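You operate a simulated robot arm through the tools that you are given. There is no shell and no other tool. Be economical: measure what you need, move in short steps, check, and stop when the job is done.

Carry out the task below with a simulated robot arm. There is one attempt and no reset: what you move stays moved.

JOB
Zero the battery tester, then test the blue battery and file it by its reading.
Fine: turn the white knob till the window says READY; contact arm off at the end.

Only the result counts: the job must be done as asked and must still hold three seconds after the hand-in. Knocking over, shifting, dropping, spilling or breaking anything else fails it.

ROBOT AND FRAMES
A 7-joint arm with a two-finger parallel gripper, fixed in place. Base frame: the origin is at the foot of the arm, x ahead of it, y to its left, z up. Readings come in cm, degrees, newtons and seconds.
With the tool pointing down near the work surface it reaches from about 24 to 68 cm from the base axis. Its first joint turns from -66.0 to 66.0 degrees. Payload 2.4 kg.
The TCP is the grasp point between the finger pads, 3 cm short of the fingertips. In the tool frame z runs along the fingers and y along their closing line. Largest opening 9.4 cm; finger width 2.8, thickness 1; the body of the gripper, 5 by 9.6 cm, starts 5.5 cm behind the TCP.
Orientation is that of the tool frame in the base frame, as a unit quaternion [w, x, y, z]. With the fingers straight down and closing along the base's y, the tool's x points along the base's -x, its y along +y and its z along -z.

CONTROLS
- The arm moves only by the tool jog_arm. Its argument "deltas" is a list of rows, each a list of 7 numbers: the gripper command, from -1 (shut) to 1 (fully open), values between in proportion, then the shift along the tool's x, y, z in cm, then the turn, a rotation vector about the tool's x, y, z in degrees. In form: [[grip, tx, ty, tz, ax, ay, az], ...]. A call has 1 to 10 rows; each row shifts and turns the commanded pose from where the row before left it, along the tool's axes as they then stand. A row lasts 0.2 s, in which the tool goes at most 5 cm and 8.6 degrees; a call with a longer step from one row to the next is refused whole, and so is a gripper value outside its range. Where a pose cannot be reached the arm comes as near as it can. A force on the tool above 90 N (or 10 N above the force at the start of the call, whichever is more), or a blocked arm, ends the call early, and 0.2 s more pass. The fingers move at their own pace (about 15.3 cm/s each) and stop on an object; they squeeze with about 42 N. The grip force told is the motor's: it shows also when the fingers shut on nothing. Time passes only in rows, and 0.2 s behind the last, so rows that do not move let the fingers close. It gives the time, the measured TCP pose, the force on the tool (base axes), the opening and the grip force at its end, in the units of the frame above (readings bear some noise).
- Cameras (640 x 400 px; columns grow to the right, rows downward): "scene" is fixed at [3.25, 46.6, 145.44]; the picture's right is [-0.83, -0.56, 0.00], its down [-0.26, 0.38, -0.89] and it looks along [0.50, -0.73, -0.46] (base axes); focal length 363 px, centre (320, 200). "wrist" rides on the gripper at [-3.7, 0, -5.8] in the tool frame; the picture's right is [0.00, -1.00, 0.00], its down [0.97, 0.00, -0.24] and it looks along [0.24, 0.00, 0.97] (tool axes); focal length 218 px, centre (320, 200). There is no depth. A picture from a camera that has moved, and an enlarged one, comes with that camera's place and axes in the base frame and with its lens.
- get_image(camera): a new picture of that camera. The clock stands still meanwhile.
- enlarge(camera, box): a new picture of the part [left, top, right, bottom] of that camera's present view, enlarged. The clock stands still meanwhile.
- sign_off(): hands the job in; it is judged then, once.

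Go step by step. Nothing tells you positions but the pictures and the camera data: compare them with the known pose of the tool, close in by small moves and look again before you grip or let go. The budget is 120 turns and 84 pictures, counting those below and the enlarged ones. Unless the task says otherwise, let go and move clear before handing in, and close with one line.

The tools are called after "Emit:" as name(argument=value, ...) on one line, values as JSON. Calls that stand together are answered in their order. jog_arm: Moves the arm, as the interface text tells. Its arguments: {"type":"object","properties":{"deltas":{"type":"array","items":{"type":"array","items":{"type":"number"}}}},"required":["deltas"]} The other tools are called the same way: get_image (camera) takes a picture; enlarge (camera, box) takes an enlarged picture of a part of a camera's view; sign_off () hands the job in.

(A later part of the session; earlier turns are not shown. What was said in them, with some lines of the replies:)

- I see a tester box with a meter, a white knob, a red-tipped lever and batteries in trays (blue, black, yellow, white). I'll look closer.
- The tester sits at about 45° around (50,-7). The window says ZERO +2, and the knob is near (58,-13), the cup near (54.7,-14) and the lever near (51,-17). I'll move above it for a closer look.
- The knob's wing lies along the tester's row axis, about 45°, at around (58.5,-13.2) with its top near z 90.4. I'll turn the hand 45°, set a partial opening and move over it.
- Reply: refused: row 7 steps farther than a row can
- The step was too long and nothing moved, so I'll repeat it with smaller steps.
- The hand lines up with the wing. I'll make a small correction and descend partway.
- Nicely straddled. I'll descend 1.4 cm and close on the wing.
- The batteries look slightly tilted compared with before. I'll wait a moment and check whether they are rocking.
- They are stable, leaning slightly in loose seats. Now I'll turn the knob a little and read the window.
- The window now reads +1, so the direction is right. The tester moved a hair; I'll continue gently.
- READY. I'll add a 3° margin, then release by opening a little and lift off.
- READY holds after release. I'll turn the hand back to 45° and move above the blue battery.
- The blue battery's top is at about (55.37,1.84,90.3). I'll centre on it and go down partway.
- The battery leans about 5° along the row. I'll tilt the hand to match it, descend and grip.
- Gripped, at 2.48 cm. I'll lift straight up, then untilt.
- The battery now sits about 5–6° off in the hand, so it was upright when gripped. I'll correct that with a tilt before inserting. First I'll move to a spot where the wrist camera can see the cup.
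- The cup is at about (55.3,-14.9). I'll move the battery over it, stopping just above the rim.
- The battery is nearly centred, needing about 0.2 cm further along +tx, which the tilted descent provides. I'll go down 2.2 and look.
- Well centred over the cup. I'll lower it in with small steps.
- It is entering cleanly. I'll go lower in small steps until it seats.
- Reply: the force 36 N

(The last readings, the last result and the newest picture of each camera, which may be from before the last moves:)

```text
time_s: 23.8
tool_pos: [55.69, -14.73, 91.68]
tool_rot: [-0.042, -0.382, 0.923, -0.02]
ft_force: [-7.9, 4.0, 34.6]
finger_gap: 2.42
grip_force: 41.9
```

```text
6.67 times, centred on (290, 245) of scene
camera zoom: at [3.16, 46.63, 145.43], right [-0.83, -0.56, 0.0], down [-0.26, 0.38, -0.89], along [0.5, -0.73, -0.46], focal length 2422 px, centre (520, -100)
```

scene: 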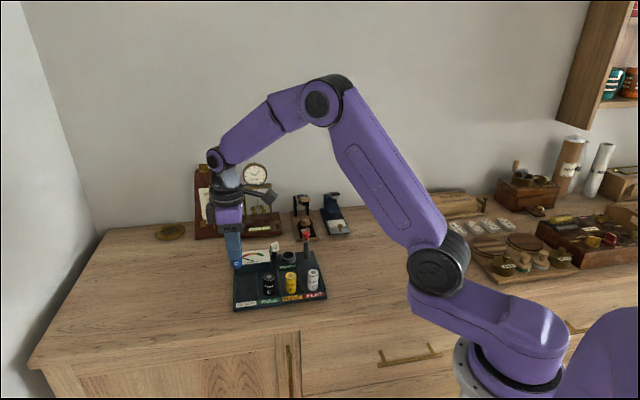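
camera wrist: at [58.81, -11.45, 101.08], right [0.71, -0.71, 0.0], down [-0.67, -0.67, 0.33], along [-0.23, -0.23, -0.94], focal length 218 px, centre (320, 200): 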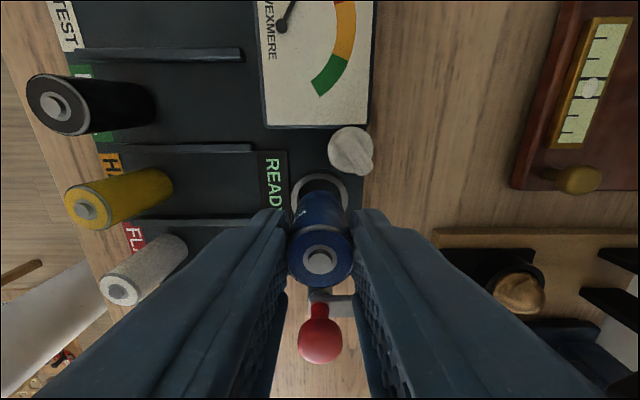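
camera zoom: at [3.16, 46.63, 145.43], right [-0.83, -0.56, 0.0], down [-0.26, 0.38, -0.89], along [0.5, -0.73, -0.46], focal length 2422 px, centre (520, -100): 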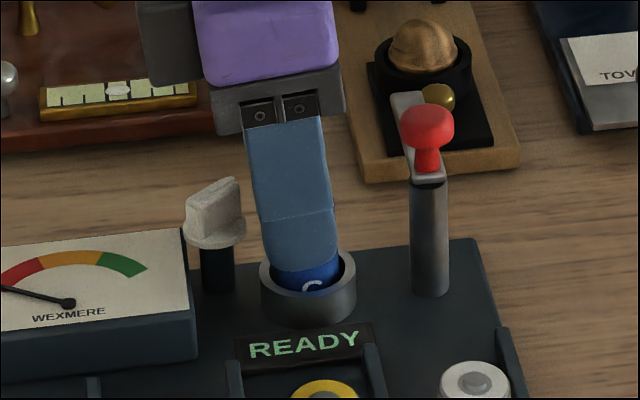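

It's seated; the floor is at TCP 91.67. I'll relieve the pressure, open gently and lift away.

Emit:
jog_arm(deltas=[[-1, 0.02, 0, -0.28, 0, 0, 0], [-1, 0, 0, 0, 0, 0, 0], [-0.4, 0, 0, 0, 0, 0, 0], [-0.2, 0, 0, 0, 0, 0, 0], [-0.2, 0, 0, -1.5, 0, 0, 0], [-0.2, 0, 0, -3, 0, 0, 0], [-0.2, 0, 0, -3.5, 0, 0, 0], [-0.2, 0, 0, -3, 0, -5.5, 0]])

Emit:
get_image(camera="wrist")

Emit:
enlarge(camera="scene", box=[220, 220, 340, 320])

```text
time_s: 25.6
tool_pos: [56.56, -13.89, 102.46]
tool_rot: [0.001, -0.382, 0.924, 0.0]
ft_force: [-0.8, -0.4, 1.3]
finger_gap: 3.78
grip_force: 0.0
```

```text
36 pictures are left
camera wrist: at [59.2, -11.29, 108.14], right [0.71, -0.71, 0.0], down [-0.69, -0.69, 0.24], along [-0.17, -0.17, -0.97], focal length 218 px, centre (320, 200)
```

wrist: 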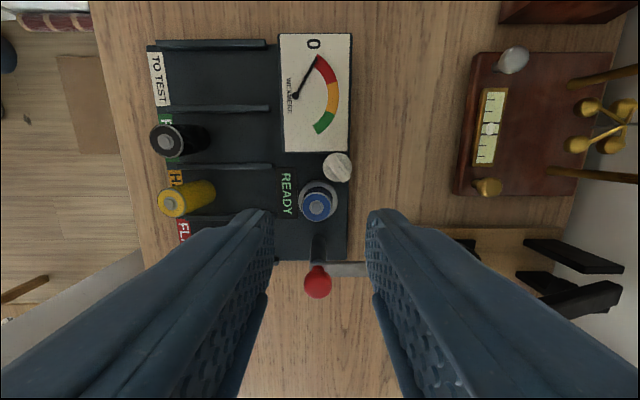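

```text
4.00 times, centred on (280, 270) of scene
camera zoom: at [3.25, 46.6, 145.44], right [-0.83, -0.56, 0.0], down [-0.26, 0.38, -0.89], along [0.5, -0.73, -0.46], focal length 1453 px, centre (480, -80)
```

zoom: 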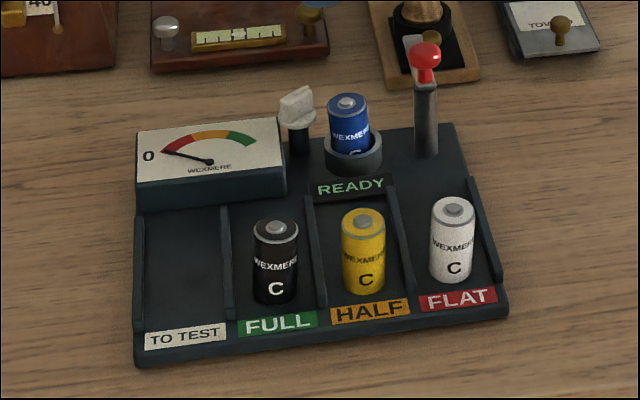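

The battery is in the cup. The contact arm is a horizontal bar pivoting on the post at about (52.1,-18.15), now pointing away. I'll straddle it loosely and swing it over the cup, starting by turning the hand.

Emit:
jog_arm(deltas=[[0, 3.07, -1.38, 0, 0, 0, 0], [0, 3.07, -1.38, 0, 0, 0, 0], [0, 0, 0, 0, 0, 0, 8.5], [0, 0, 0, 0, 0, 0, 8.5], [0, 0, 0, 0, 0, 0, 8.5], [0, 0, 0, 0, 0, 0, 8.5], [0, 0, 0, 0, 0, 0, 8.5], [0, 0, 0, 0, 0, 0, 8.5], [0, 0, 0, 0, 0, 0, 8.5], [0, 0, 0, 0, 0, 0, 8.5]])

Emit:
jog_arm(deltas=[[-0.4, 0, 0, 0, 0, 0, 8], [-0.4, 0, 0, 0, 0, 0, 7], [-0.4, 0, 0, 0, 0, 0, 7], [-0.4, 0, 0, 0, 0, 0, 0]])

Emit:
get_image(camera="wrist")

```text
time_s: 27.8
tool_pos: [53.99, -20.29, 102.63]
tool_rot: [0.0, 0.201, 0.98, -0.001]
ft_force: [0.3, -0.1, -0.5]
finger_gap: 4.69
grip_force: 0.0
```

```text
time_s: 28.8
tool_pos: [54.12, -20.28, 102.6]
tool_rot: [-0.001, 0.385, 0.923, 0.001]
ft_force: [-1.2, 0.3, -0.6]
finger_gap: 2.84
grip_force: 0.0
```

```text
34 pictures are left
camera wrist: at [56.7, -22.9, 108.38], right [-0.71, -0.71, 0.0], down [-0.68, 0.69, 0.24], along [-0.17, 0.17, -0.97], focal length 218 px, centre (320, 200)
```

wrist: 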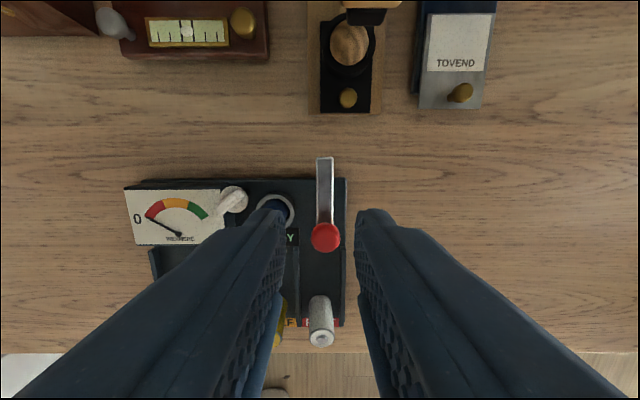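

Emit:
jog_arm(deltas=[[-0.4, -0.3, -0.35, 2, 0, 0, 0], [-0.4, 0, 0, 3, 0, 0, 0], [-0.4, 0, 0, 1.6, 0, 0, 0], [-0.4, 0, 0, 0, 0, 0, 0]])

Emit:
get_image(camera="wrist")

Emit:
enlarge(camera="scene", box=[270, 205, 350, 265])

```text
time_s: 29.8
tool_pos: [54.1, -20.82, 95.98]
tool_rot: [0.0, 0.382, 0.924, 0.0]
ft_force: [-0.1, -0.1, 0.7]
finger_gap: 2.83
grip_force: 0.1
```

```text
33 pictures are left
camera wrist: at [56.62, -23.32, 101.65], right [-0.71, -0.71, 0.0], down [-0.69, 0.69, 0.24], along [-0.17, 0.17, -0.97], focal length 218 px, centre (320, 200)
```

wrist: 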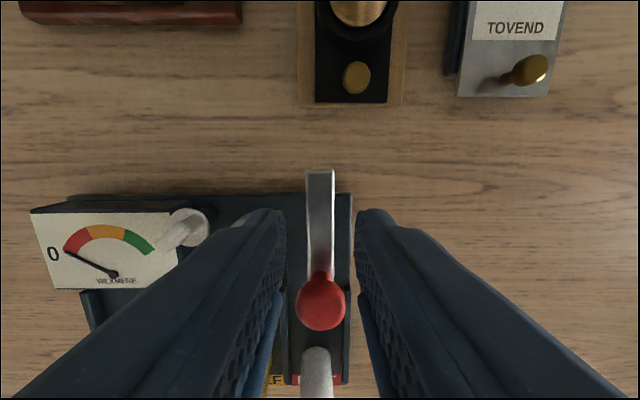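

```text
6.67 times, centred on (310, 235) of scene
camera zoom: at [3.25, 46.6, 145.44], right [-0.83, -0.56, 0.0], down [-0.26, 0.38, -0.89], along [0.5, -0.73, -0.46], focal length 2422 px, centre (387, -33)
```

zoom: 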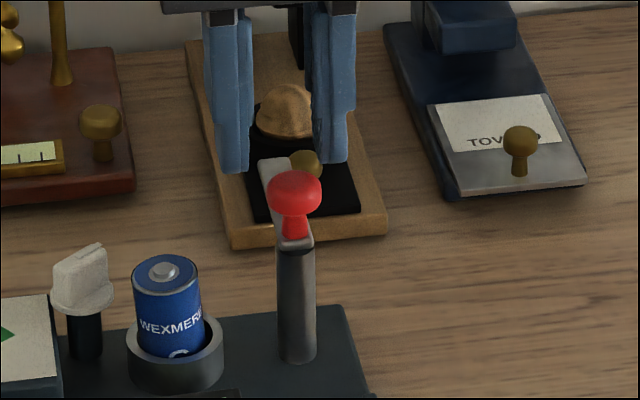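

The hand straddles the bar and is centred on it. I'll go down so the fingertips reach the bar's sides (tip z about 90.9) and narrow the gap.

Emit:
jog_arm(deltas=[[-0.4, 0, 0, 1, 0, 0, 0], [-0.4, 0, 0, 1.1, 0, 0, 0], [-0.58, 0, 0, 0, 0, 0, 0], [-0.58, 0, 0, 0, 0, 0, 0]])

Emit:
get_image(camera="wrist")

Emit:
enlarge(camera="scene", box=[270, 205, 350, 265])

```text
time_s: 30.8
tool_pos: [54.08, -20.67, 93.73]
tool_rot: [0.0, 0.382, 0.924, -0.001]
ft_force: [-0.8, -0.1, 0.4]
finger_gap: 1.96
grip_force: 0.1
```

```text
31 pictures are left
camera wrist: at [56.66, -23.33, 99.6], right [-0.71, -0.71, 0.0], down [-0.69, 0.69, 0.24], along [-0.17, 0.17, -0.97], focal length 218 px, centre (320, 200)
```

wrist: 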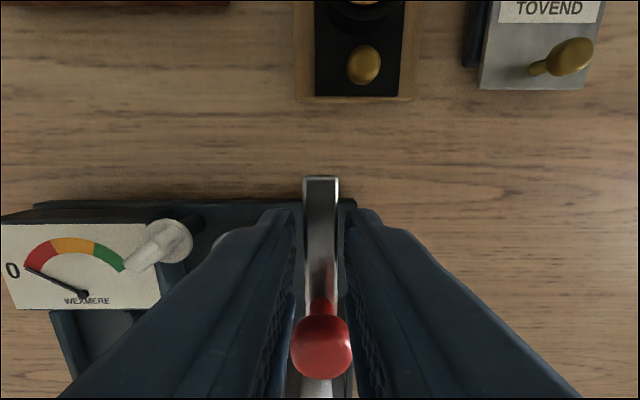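

```text
6.67 times, centred on (310, 235) of scene
camera zoom: at [3.25, 46.6, 145.44], right [-0.83, -0.56, 0.0], down [-0.26, 0.38, -0.89], along [0.5, -0.73, -0.46], focal length 2422 px, centre (387, -33)
```

zoom: 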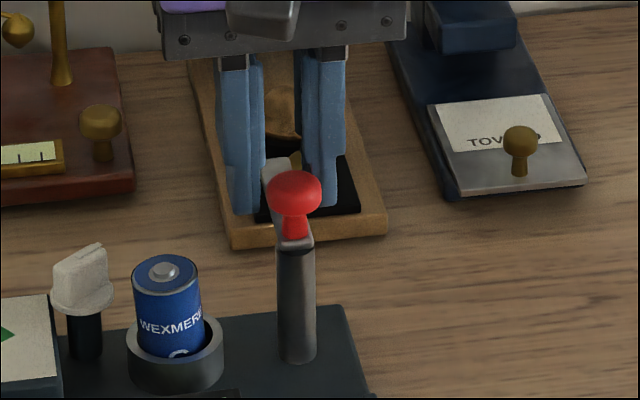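

Good placement. Pivot radius is about 3.2. I'll swing the first ~32° along the arc and check.

Emit:
jog_arm(deltas=[[-0.58, 0.008, 0.223, 0, 0, 0, -4], [-0.58, 0.008, 0.223, 0, 0, 0, -4], [-0.58, 0.008, 0.223, 0, 0, 0, -4], [-0.58, 0.008, 0.223, 0, 0, 0, -4], [-0.58, 0.008, 0.223, 0, 0, 0, -4], [-0.58, 0.008, 0.223, 0, 0, 0, -4], [-0.58, 0.008, 0.223, 0, 0, 0, -4], [-0.58, 0.008, 0.223, 0, 0, 0, -4], [-0.58, 0, 0, 0, 0, 0, 0]])

Emit:
get_image(camera="wrist")

Emit:
enlarge(camera="scene", box=[220, 220, 340, 320])

```text
time_s: 32.8
tool_pos: [54.82, -19.08, 93.94]
tool_rot: [0.0, 0.113, 0.994, 0.0]
ft_force: [0.0, 0.2, -0.1]
finger_gap: 1.95
grip_force: 0.1
```

```text
29 pictures are left
camera wrist: at [58.43, -19.99, 99.62], right [-0.22, -0.97, 0.0], down [-0.95, 0.22, 0.24], along [-0.23, 0.05, -0.97], focal length 218 px, centre (320, 200)
```

wrist: 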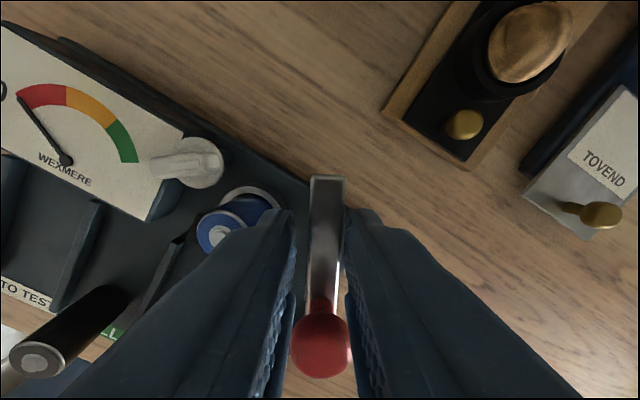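

```text
4.00 times, centred on (280, 270) of scene
camera zoom: at [3.25, 46.6, 145.44], right [-0.83, -0.56, 0.0], down [-0.26, 0.38, -0.89], along [0.5, -0.73, -0.46], focal length 1453 px, centre (480, -80)
```

zoom: 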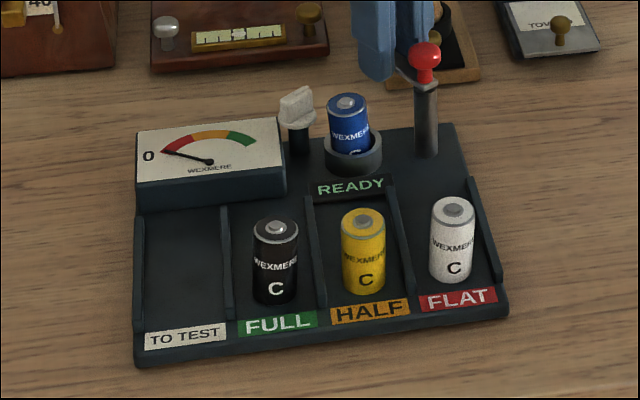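

The bar swings freely and the tester is still. I'll continue.

Emit:
jog_arm(deltas=[[-0.58, 0.008, 0.223, 0, 0, 0, -4], [-0.58, 0.008, 0.223, 0, 0, 0, -4], [-0.58, 0.008, 0.223, 0, 0, 0, -4], [-0.58, 0.008, 0.223, 0, 0, 0, -4], [-0.58, 0.008, 0.223, 0, 0, 0, -4], [-0.58, 0.008, 0.223, 0, 0, 0, -4], [-0.58, 0.008, 0.223, 0, 0, 0, -4], [-0.58, 0.008, 0.223, 0, 0, 0, -4], [-0.58, 0.008, 0.223, 0, 0, 0, -4], [-0.58, 0, 0, 0, 0, 0, 0]])

Emit:
get_image(camera="wrist")

Emit:
enlarge(camera="scene", box=[220, 220, 340, 320])

```text
time_s: 35.0
tool_pos: [54.74, -17.26, 93.93]
tool_rot: [0.0, -0.2, 0.98, 0.0]
ft_force: [0.8, -0.2, 0.8]
finger_gap: 1.98
grip_force: 0.1
```

```text
27 pictures are left
camera wrist: at [58.1, -15.77, 99.65], right [0.39, -0.92, 0.0], down [-0.89, -0.38, 0.24], along [-0.22, -0.09, -0.97], focal length 218 px, centre (320, 200)
```

wrist: 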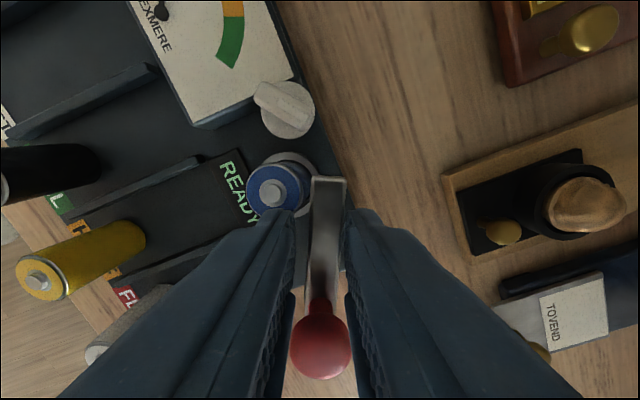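

```text
4.00 times, centred on (280, 270) of scene
camera zoom: at [3.25, 46.6, 145.44], right [-0.83, -0.56, 0.0], down [-0.26, 0.38, -0.89], along [0.5, -0.73, -0.46], focal length 1453 px, centre (480, -80)
```

zoom: 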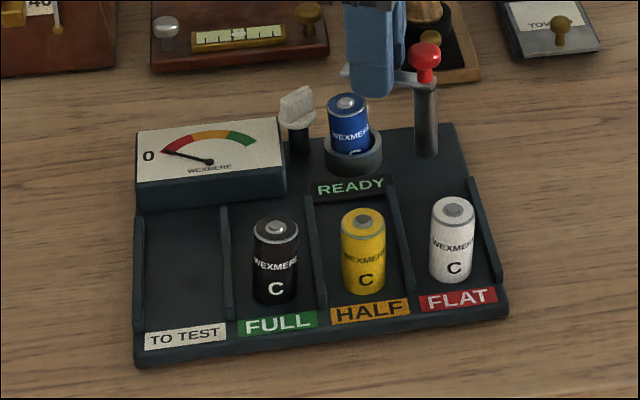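

Nearly over the battery. I'll slide the hand 0.4 toward the pivot to keep the fingers clear of the battery, and continue.

Emit:
jog_arm(deltas=[[-0.58, 0.4, 0, 0, 0, 0, 0], [-0.58, 0.007, 0.195, 0, 0, 0, -4], [-0.58, 0.007, 0.195, 0, 0, 0, -4], [-0.58, 0.007, 0.195, 0, 0, 0, -4], [-0.58, 0, 0, 0, 0, 0, 0]])

Emit:
get_image(camera="wrist")

Emit:
enlarge(camera="scene", box=[220, 220, 340, 320])

```text
time_s: 36.2
tool_pos: [54.02, -16.91, 93.97]
tool_rot: [0.0, -0.301, 0.954, 0.0]
ft_force: [0.5, -0.1, 0.2]
finger_gap: 1.96
grip_force: 0.1
```

```text
25 pictures are left
camera wrist: at [56.99, -14.82, 99.64], right [0.57, -0.82, 0.0], down [-0.79, -0.56, 0.24], along [-0.2, -0.14, -0.97], focal length 218 px, centre (320, 200)
```

wrist: 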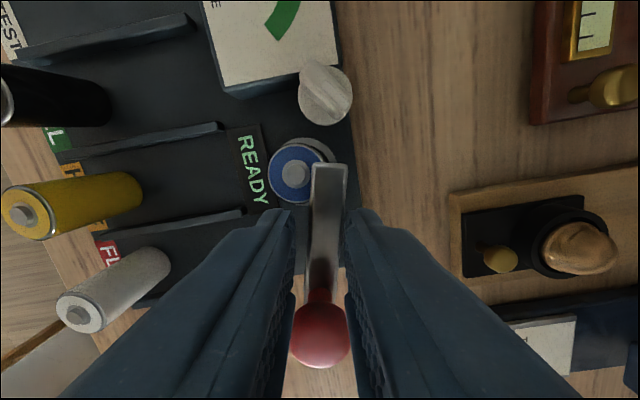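

```text
4.00 times, centred on (280, 270) of scene
camera zoom: at [3.25, 46.6, 145.44], right [-0.83, -0.56, 0.0], down [-0.26, 0.38, -0.89], along [0.5, -0.73, -0.46], focal length 1453 px, centre (480, -80)
```

zoom: 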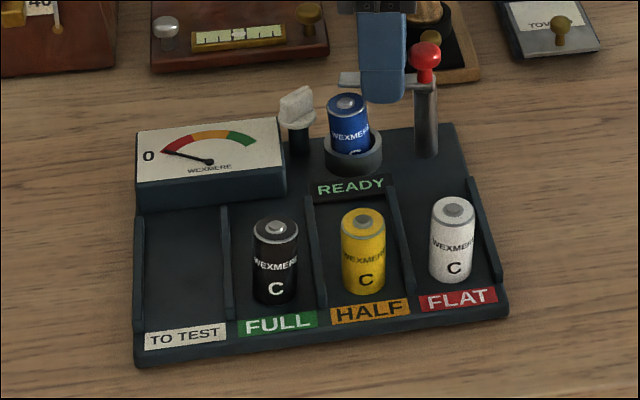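

Emit:
jog_arm(deltas=[[-0.58, 0.007, 0.195, 0, 0, 0, -4], [-0.58, 0.007, 0.195, 0, 0, 0, -4], [-0.58, 0.007, 0.195, 0, 0, 0, -4], [-0.58, 0.007, 0.195, 0, 0, 0, -4], [-0.58, 0, 0, 0, 0, 0, 0]])

Emit:
get_image(camera="wrist")

Emit:
enlarge(camera="scene", box=[220, 220, 340, 320])

```text
time_s: 37.4
tool_pos: [53.48, -16.34, 93.97]
tool_rot: [0.0, -0.431, 0.902, 0.0]
ft_force: [1.4, -2.3, 0.0]
finger_gap: 2.11
grip_force: 1.4
```

```text
23 pictures are left
camera wrist: at [55.78, -13.53, 99.66], right [0.78, -0.63, 0.0], down [-0.61, -0.75, 0.24], along [-0.15, -0.19, -0.97], focal length 218 px, centre (320, 200)
```

wrist: 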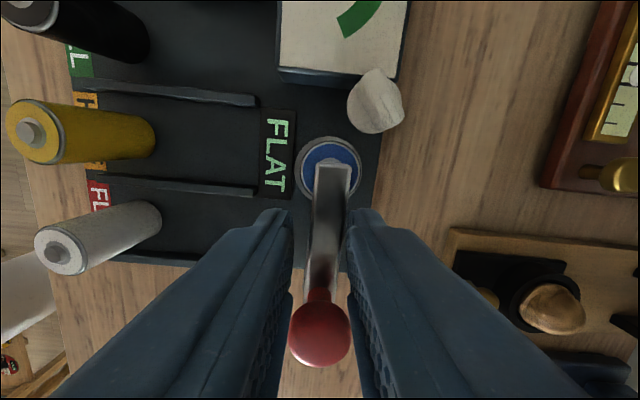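

```text
4.00 times, centred on (280, 270) of scene
camera zoom: at [3.26, 46.6, 145.44], right [-0.83, -0.56, 0.0], down [-0.26, 0.38, -0.89], along [0.5, -0.73, -0.46], focal length 1453 px, centre (480, -80)
```

zoom: 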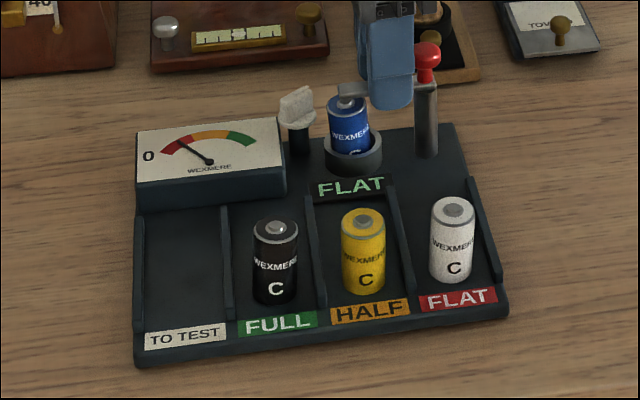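

The window says FLAT and the arm is at its stop. I'll wait briefly to confirm that the reading is settled.

Emit:
jog_arm(deltas=[[-0.58, 0, -0.05, 0, 0, 0, 0], [-0.58, 0, 0, 0, 0, 0, 0], [-0.58, 0, 0, 0, 0, 0, 0], [-0.58, 0, 0, 0, 0, 0, 0], [-0.58, 0, 0, 0, 0, 0, 0]])

Emit:
enlarge(camera="scene", box=[220, 220, 340, 320])

```text
time_s: 38.6
tool_pos: [53.54, -16.34, 93.92]
tool_rot: [0.0, -0.431, 0.902, -0.001]
ft_force: [0.9, -1.7, 1.2]
finger_gap: 2.11
grip_force: 1.5
```

```text
4.00 times, centred on (280, 270) of scene
camera zoom: at [3.25, 46.6, 145.44], right [-0.83, -0.56, 0.0], down [-0.26, 0.38, -0.89], along [0.5, -0.73, -0.46], focal length 1453 px, centre (480, -80)
```

zoom: 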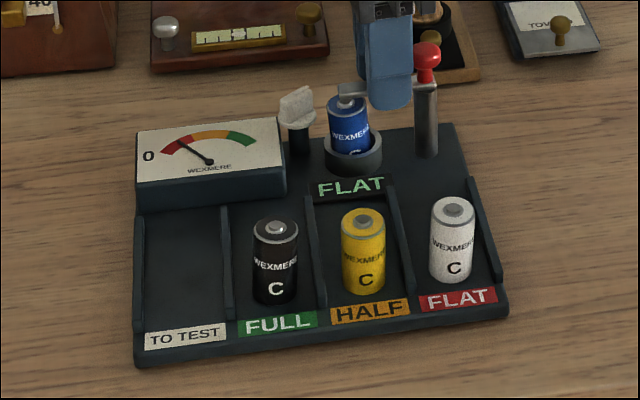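

The reading is FLAT. Now I'll swing the arm back off along the same arc.

Emit:
jog_arm(deltas=[[-0.58, 0.007, -0.195, 0, 0, 0, 4], [-0.58, 0.007, -0.195, 0, 0, 0, 4], [-0.58, 0.007, -0.195, 0, 0, 0, 4], [-0.58, 0.007, -0.195, 0, 0, 0, 4], [-0.58, 0.007, -0.195, 0, 0, 0, 4], [-0.58, 0.007, -0.195, 0, 0, 0, 4], [-0.58, 0.007, -0.195, 0, 0, 0, 4], [-0.58, 0.007, -0.195, 0, 0, 0, 4], [-0.58, 0.007, -0.195, 0, 0, 0, 4], [-0.58, 0.007, -0.195, 0, 0, 0, 4]])

Emit:
get_image(camera="wrist")

```text
time_s: 40.8
tool_pos: [54.47, -18.05, 93.87]
tool_rot: [0.0, -0.094, 0.996, 0.0]
ft_force: [0.5, 0.4, 0.3]
finger_gap: 1.98
grip_force: 0.2
```

```text
20 pictures are left
camera wrist: at [58.16, -17.37, 99.61], right [0.19, -0.98, 0.0], down [-0.95, -0.18, 0.24], along [-0.24, -0.05, -0.97], focal length 218 px, centre (320, 200)
```

wrist: 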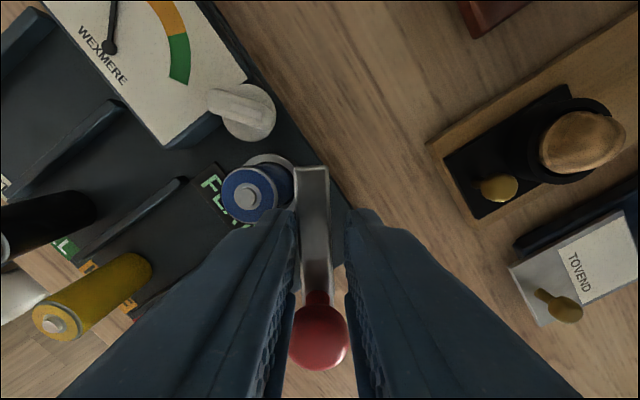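

Emit:
jog_arm(deltas=[[-0.58, 0.007, -0.195, 0, 0, 0, 4], [-0.58, 0.007, -0.195, 0, 0, 0, 4], [-0.58, 0.007, -0.195, 0, 0, 0, 4], [-0.58, 0.007, -0.195, 0, 0, 0, 4], [-0.58, 0.007, -0.195, 0, 0, 0, 4], [-0.58, 0.007, -0.195, 0, 0, 0, 4], [-0.58, 0.007, -0.195, 0, 0, 0, 4], [-0.58, 0.007, -0.195, 0, 0, 0, 4], [-0.58, 0.007, -0.195, 0, 0, 0, 4], [-0.58, 0.007, -0.195, 0, 0, 0, 4]])

Emit:
jog_arm(deltas=[[-0.58, 0.007, -0.195, 0, 0, 0, 4], [-0.58, 0.007, -0.195, 0, 0, 0, 4], [-0.58, 0.007, -0.195, 0, 0, 0, 4], [-0.58, 0.007, -0.195, 0, 0, 0, 4], [-0.58, 0, 0, 0, 0, 0, 0]])

Emit:
get_image(camera="wrist")

```text
time_s: 43.0
tool_pos: [54.05, -19.91, 93.93]
tool_rot: [0.0, 0.251, 0.968, 0.0]
ft_force: [1.5, 0.6, -0.4]
finger_gap: 1.98
grip_force: 0.2
```

```text
time_s: 44.2
tool_pos: [53.66, -20.51, 93.99]
tool_rot: [0.0, 0.384, 0.923, 0.0]
ft_force: [-0.5, -0.7, 0.4]
finger_gap: 1.97
grip_force: 0.0
```

```text
19 pictures are left
camera wrist: at [56.22, -23.22, 99.64], right [-0.71, -0.71, 0.0], down [-0.69, 0.69, 0.24], along [-0.17, 0.17, -0.97], focal length 218 px, centre (320, 200)
```

wrist: 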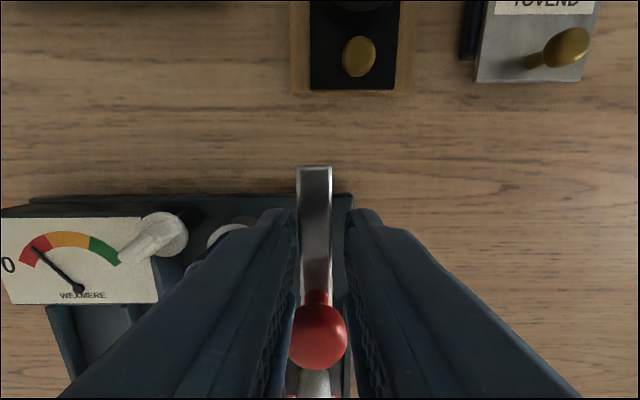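

Emit:
jog_arm(deltas=[[-0.58, 0.007, -0.15, 0, 0, 0, 3], [-0.58, 0.007, -0.15, 0, 0, 0, 3], [-0.58, 0, 0, 0, 0, 0, 0]])

Emit:
get_image(camera="wrist")

Emit:
enlarge(camera="scene", box=[220, 220, 340, 320])

```text
time_s: 45.0
tool_pos: [53.39, -20.69, 93.97]
tool_rot: [0.0, 0.43, 0.903, 0.0]
ft_force: [3.3, 5.1, 0.6]
finger_gap: 2.32
grip_force: 3.1
```

```text
18 pictures are left
camera wrist: at [55.75, -23.61, 99.63], right [-0.78, -0.63, 0.0], down [-0.61, 0.75, 0.24], along [-0.15, 0.19, -0.97], focal length 218 px, centre (320, 200)
```

wrist: 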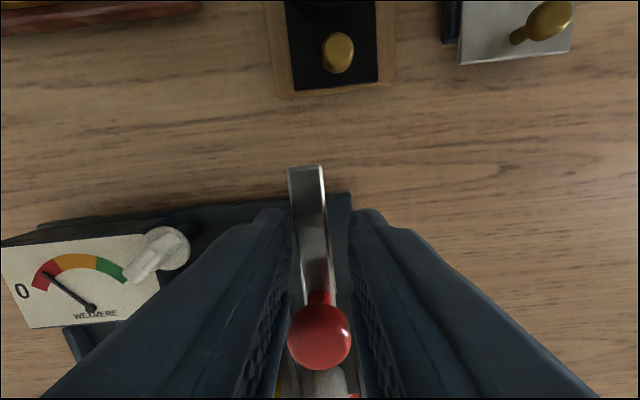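

```text
4.00 times, centred on (280, 270) of scene
camera zoom: at [3.26, 46.62, 145.43], right [-0.83, -0.56, 0.0], down [-0.26, 0.38, -0.89], along [0.5, -0.73, -0.46], focal length 1453 px, centre (480, -80)
```

zoom: 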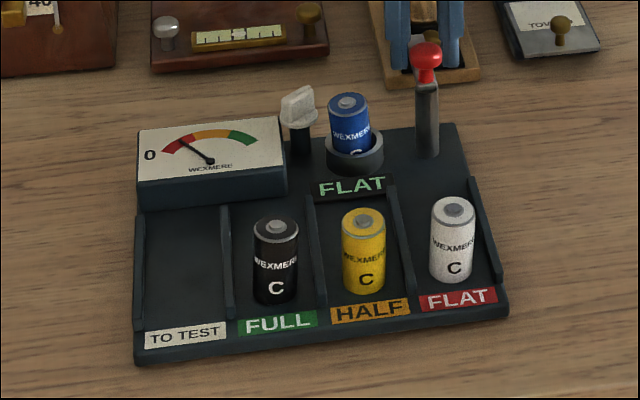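

The arm is back at its stop. I'll back off slightly and lift clear.

Emit:
jog_arm(deltas=[[-0.4, 0, 0.2, 0, 0, 0, -3], [-0.4, 0, 0.15, -0.5, 0, 0, -3], [-0.4, 0, 0, -3, 0, 0, 0], [-0.4, 0, 0, -3, 0, 0, 0], [-0.4, 0, 0, -3, 0, 0, -8], [-0.2, 0, 0, 0, 0, 0, -8.5], [-0.2, 0, 0, 0, 0, 0, -8.5], [-0.2, 0, 0, 0, 0, 0, -8.5], [-0.2, 0, 0, 0, 0, 0, -8.5]])

Emit:
jog_arm(deltas=[[-0.2, 0, 0, 0, 0, 0, -8], [-0.2, 0, 0, 0, 0, 0, -8], [-0.2, 0, 0, 0, 0, 0, -8], [-0.2, 0, 0, 0, 0, 0, -8], [-0.2, 0, 0, 0, 0, 0, -8], [-0.2, 0, 0, 0, 0, 0, -8], [-0.2, 0, 0, 0, 0, 0, 0]])

```text
time_s: 47.0
tool_pos: [53.71, -20.51, 103.38]
tool_rot: [0.0, 0.026, 1.0, 0.0]
ft_force: [0.1, 0.5, 0.2]
finger_gap: 3.75
grip_force: 0.1
```

```text
time_s: 48.6
tool_pos: [53.63, -20.49, 103.42]
tool_rot: [0.0, -0.385, 0.923, 0.001]
ft_force: [0.2, 0.1, -0.1]
finger_gap: 3.77
grip_force: 0.0
```

Next I'll move above the blue battery in the cup with a vertical hand.

Emit:
jog_arm(deltas=[[0, -2.54, 1.34, 0, 0, 0, 0], [0, -2.54, 1.34, 0, 0, 0, 0], [0, 0, 0, 3, 0, 0, 0], [0, 0, 0, 3, 0, 0, 0], [0, 0, 0, 0, 0, 0, 0]])

Emit:
get_image(camera="wrist")

Emit:
enlarge(camera="scene", box=[220, 220, 340, 320])

```text
time_s: 49.8
tool_pos: [55.26, -14.96, 97.28]
tool_rot: [0.001, -0.383, 0.924, -0.001]
ft_force: [0.2, 0.7, -0.1]
finger_gap: 4.71
grip_force: 0.0
```

```text
16 pictures are left
camera wrist: at [57.89, -12.36, 103.06], right [0.71, -0.71, 0.0], down [-0.69, -0.69, 0.24], along [-0.17, -0.17, -0.97], focal length 218 px, centre (320, 200)
```

wrist: 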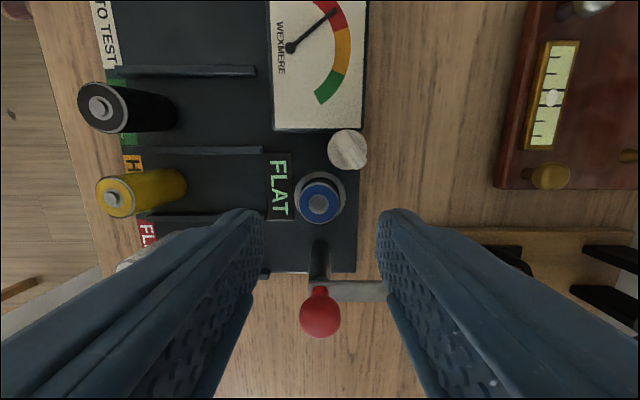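

```text
4.00 times, centred on (280, 270) of scene
camera zoom: at [3.25, 46.6, 145.44], right [-0.83, -0.56, 0.0], down [-0.26, 0.38, -0.89], along [0.5, -0.73, -0.46], focal length 1453 px, centre (480, -80)
```

zoom: 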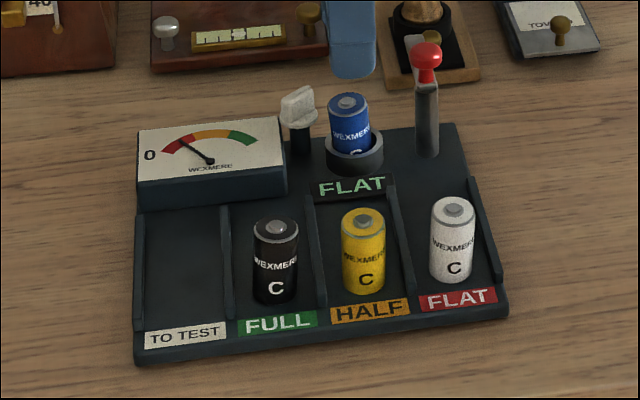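

Emit:
jog_arm(deltas=[[0, -0.22, 0.05, 1.5, 0, 0, 0], [0, 0, 0, 2, 0, 0, 0], [0, 0, 0, 2.0, 0, 0, 0], [-0.2, 0, 0, 0, 0, 0, 0], [-0.35, 0, 0, 0, 0, 0, 0], [-0.45, 0, 0, 0, 0, 0, 0], [-0.6, 0, 0, 0, 0, 0, 0], [-1, 0, 0, 0, 0, 0, 0], [-1, 0, 0, 0, 0, 0, 0]])

Emit:
enlarge(camera="scene", box=[220, 220, 340, 320])

```text
time_s: 51.8
tool_pos: [55.48, -14.85, 91.9]
tool_rot: [0.0, -0.383, 0.924, 0.0]
ft_force: [0.1, -0.6, 0.1]
finger_gap: 2.44
grip_force: 41.9
```

```text
4.00 times, centred on (280, 270) of scene
camera zoom: at [3.25, 46.6, 145.44], right [-0.83, -0.56, 0.0], down [-0.26, 0.38, -0.89], along [0.5, -0.73, -0.46], focal length 1453 px, centre (480, -80)
```

zoom: 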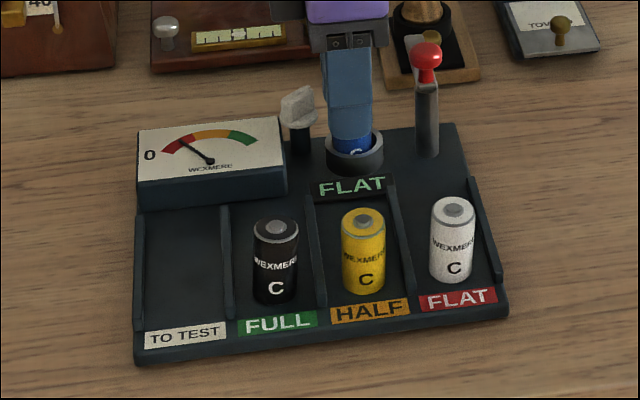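

Gripped. The blue battery goes in the FLAT lane, behind the white one, at about (46.9,-12.9). I'll lift and carry it across.

Emit:
jog_arm(deltas=[[-1, 0, 0, -1.5, 0, 0, 0], [-1, 0, 0, -3, 0, 0, 0], [-1, 0, 0, -3, 0, 0, 0], [-1, 0, 3.7, 0, 0, 0, 0], [-1, 0, 3.7, 0, 0, 0, 0], [-1, 2.3, 0, 0, 0, 0, 0], [-1, 2.3, 0, 0, 0, 0, 0], [-1, 0, 0, 0, 0, 0, 0]])

Emit:
get_image(camera="wrist")

Emit:
enlarge(camera="scene", box=[250, 220, 340, 310])

```text
time_s: 53.6
tool_pos: [47.09, -12.64, 99.4]
tool_rot: [0.001, -0.383, 0.924, 0.0]
ft_force: [-0.1, -0.4, -0.6]
finger_gap: 2.47
grip_force: 42.1
```

```text
13 pictures are left
camera wrist: at [49.57, -10.23, 105.09], right [0.71, -0.71, 0.0], down [-0.69, -0.69, 0.24], along [-0.17, -0.17, -0.97], focal length 218 px, centre (320, 200)
```

wrist: 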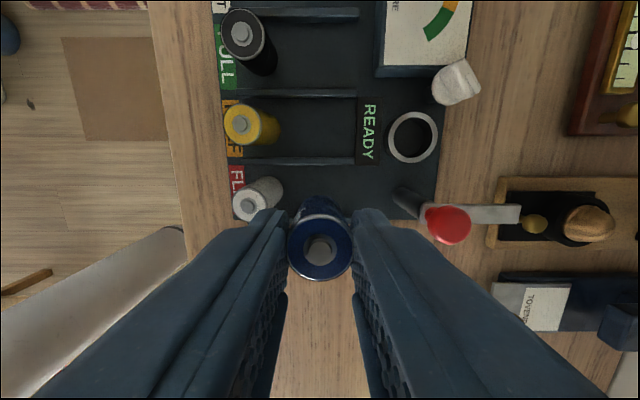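

```text
4.44 times, centred on (295, 265) of scene
camera zoom: at [3.25, 46.6, 145.44], right [-0.83, -0.56, 0.0], down [-0.26, 0.38, -0.89], along [0.5, -0.73, -0.46], focal length 1615 px, centre (431, -89)
```

zoom: 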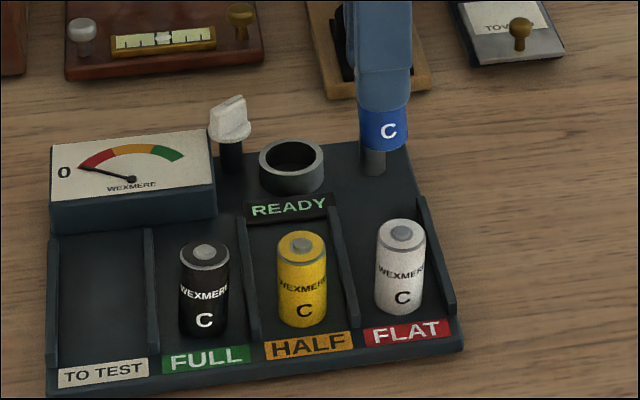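

READY is showing again and the battery is over the FLAT lane behind the white one. I'll lower it carefully.

Emit:
jog_arm(deltas=[[-1, 0.05, 0, 3, 0, 0, 0], [-1, 0, 0, 2.5, 0, 0, 0], [-1, 0, 0, 1.2, 0, 0, 0], [-1, 0, 0, 0.4, 0, 0, 0], [-1, 0, 0, 0, 0, 0, 0]])

Emit:
enlarge(camera="scene", box=[250, 220, 340, 310])

```text
time_s: 54.8
tool_pos: [47.15, -12.87, 92.3]
tool_rot: [0.0, -0.383, 0.924, 0.0]
ft_force: [-0.4, 0.4, -0.3]
finger_gap: 2.45
grip_force: 42.0
```

```text
4.44 times, centred on (295, 265) of scene
camera zoom: at [3.25, 46.6, 145.44], right [-0.83, -0.56, 0.0], down [-0.26, 0.38, -0.89], along [0.5, -0.73, -0.46], focal length 1615 px, centre (431, -89)
```

zoom: 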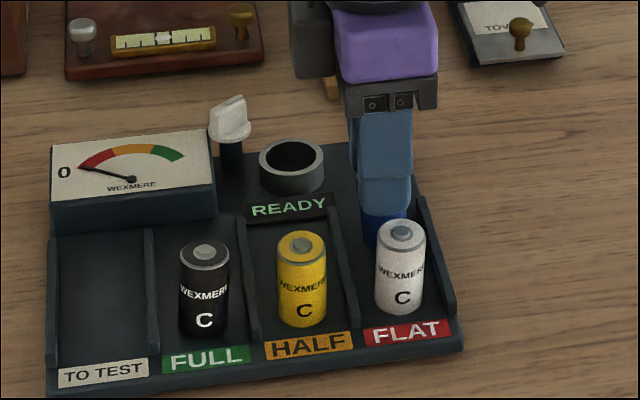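

Emit:
jog_arm(deltas=[[-1, 0, 0, 0.15, 0, 0, 0], [-1, 0, 0, 0.1, 0, 0, 0], [-1, 0, 0, 0.07, 0, 0, 0], [-1, 0, 0, 0, 0, 0, 0]])

```text
time_s: 55.8
tool_pos: [47.0, -12.83, 92.02]
tool_rot: [0.001, -0.383, 0.924, 0.0]
ft_force: [-0.5, -0.8, -0.8]
finger_gap: 2.48
grip_force: 42.4
```

Emit:
jog_arm(deltas=[[-1, 0, 0, 0.07, 0, 0, 0], [-1, 0, 0, 0, 0, 0, 0], [-1, 0, 0, 0.07, 0, 0, 0], [-1, 0, 0, 0, 0, 0, 0]])

```text
time_s: 56.8
tool_pos: [46.95, -12.9, 91.93]
tool_rot: [0.0, -0.383, 0.924, 0.0]
ft_force: [0.3, 0.1, 4.0]
finger_gap: 2.47
grip_force: 42.6
```

Light contact at 4 N, so the battery is standing on the floor. I'll open gently and withdraw upward.

Emit:
jog_arm(deltas=[[-0.8, 0, 0, 0, 0, 0, 0], [-0.4, 0, 0, 0, 0, 0, 0], [-0.3, 0, 0, 0, 0, 0, 0], [-0.3, 0, 0, -1, 0, 0, 0], [-0.3, 0, 0, -2, 0, 0, 0], [-0.3, 0, 0, -4, 0, 0, 0], [-0.3, 0, 0, -4, 0, 0, 0], [-0.3, -2, 2, -3, 0, 0, 0]])

Emit:
get_image(camera="wrist")

Emit:
enlarge(camera="scene", box=[220, 220, 340, 320])

```text
time_s: 58.6
tool_pos: [47.02, -10.13, 105.97]
tool_rot: [0.0, -0.382, 0.924, 0.001]
ft_force: [0.6, 0.1, -0.1]
finger_gap: 3.32
grip_force: 0.1
```

```text
10 pictures are left
camera wrist: at [49.71, -7.56, 111.74], right [0.71, -0.71, 0.0], down [-0.69, -0.69, 0.24], along [-0.17, -0.17, -0.97], focal length 218 px, centre (320, 200)
```

wrist: 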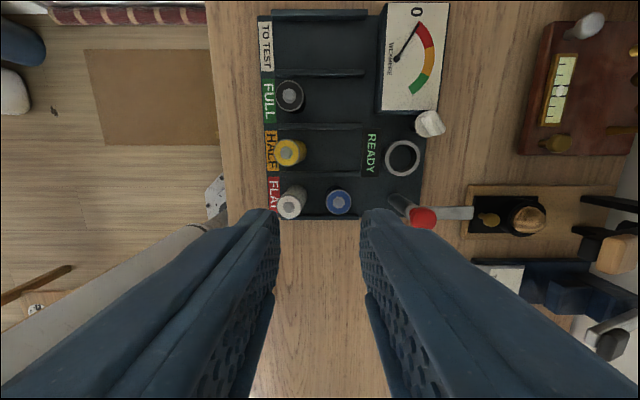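

```text
4.00 times, centred on (280, 270) of scene
camera zoom: at [3.25, 46.6, 145.44], right [-0.83, -0.56, 0.0], down [-0.26, 0.38, -0.89], along [0.5, -0.73, -0.46], focal length 1453 px, centre (480, -80)
```

zoom: 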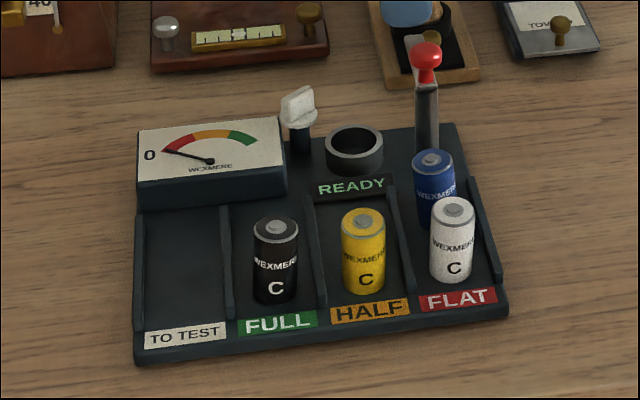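

The blue battery stands in the FLAT lane, the window says READY, the contact arm is off and the hand is clear. I'm handing in.

Emit:
sign_off()

```text
The job is handed in.
```

The tester is zeroed to READY, and the blue battery tested FLAT and stands in the FLAT lane with the contact arm swung off; the tester slid about 0.4 cm while I turned the knob.
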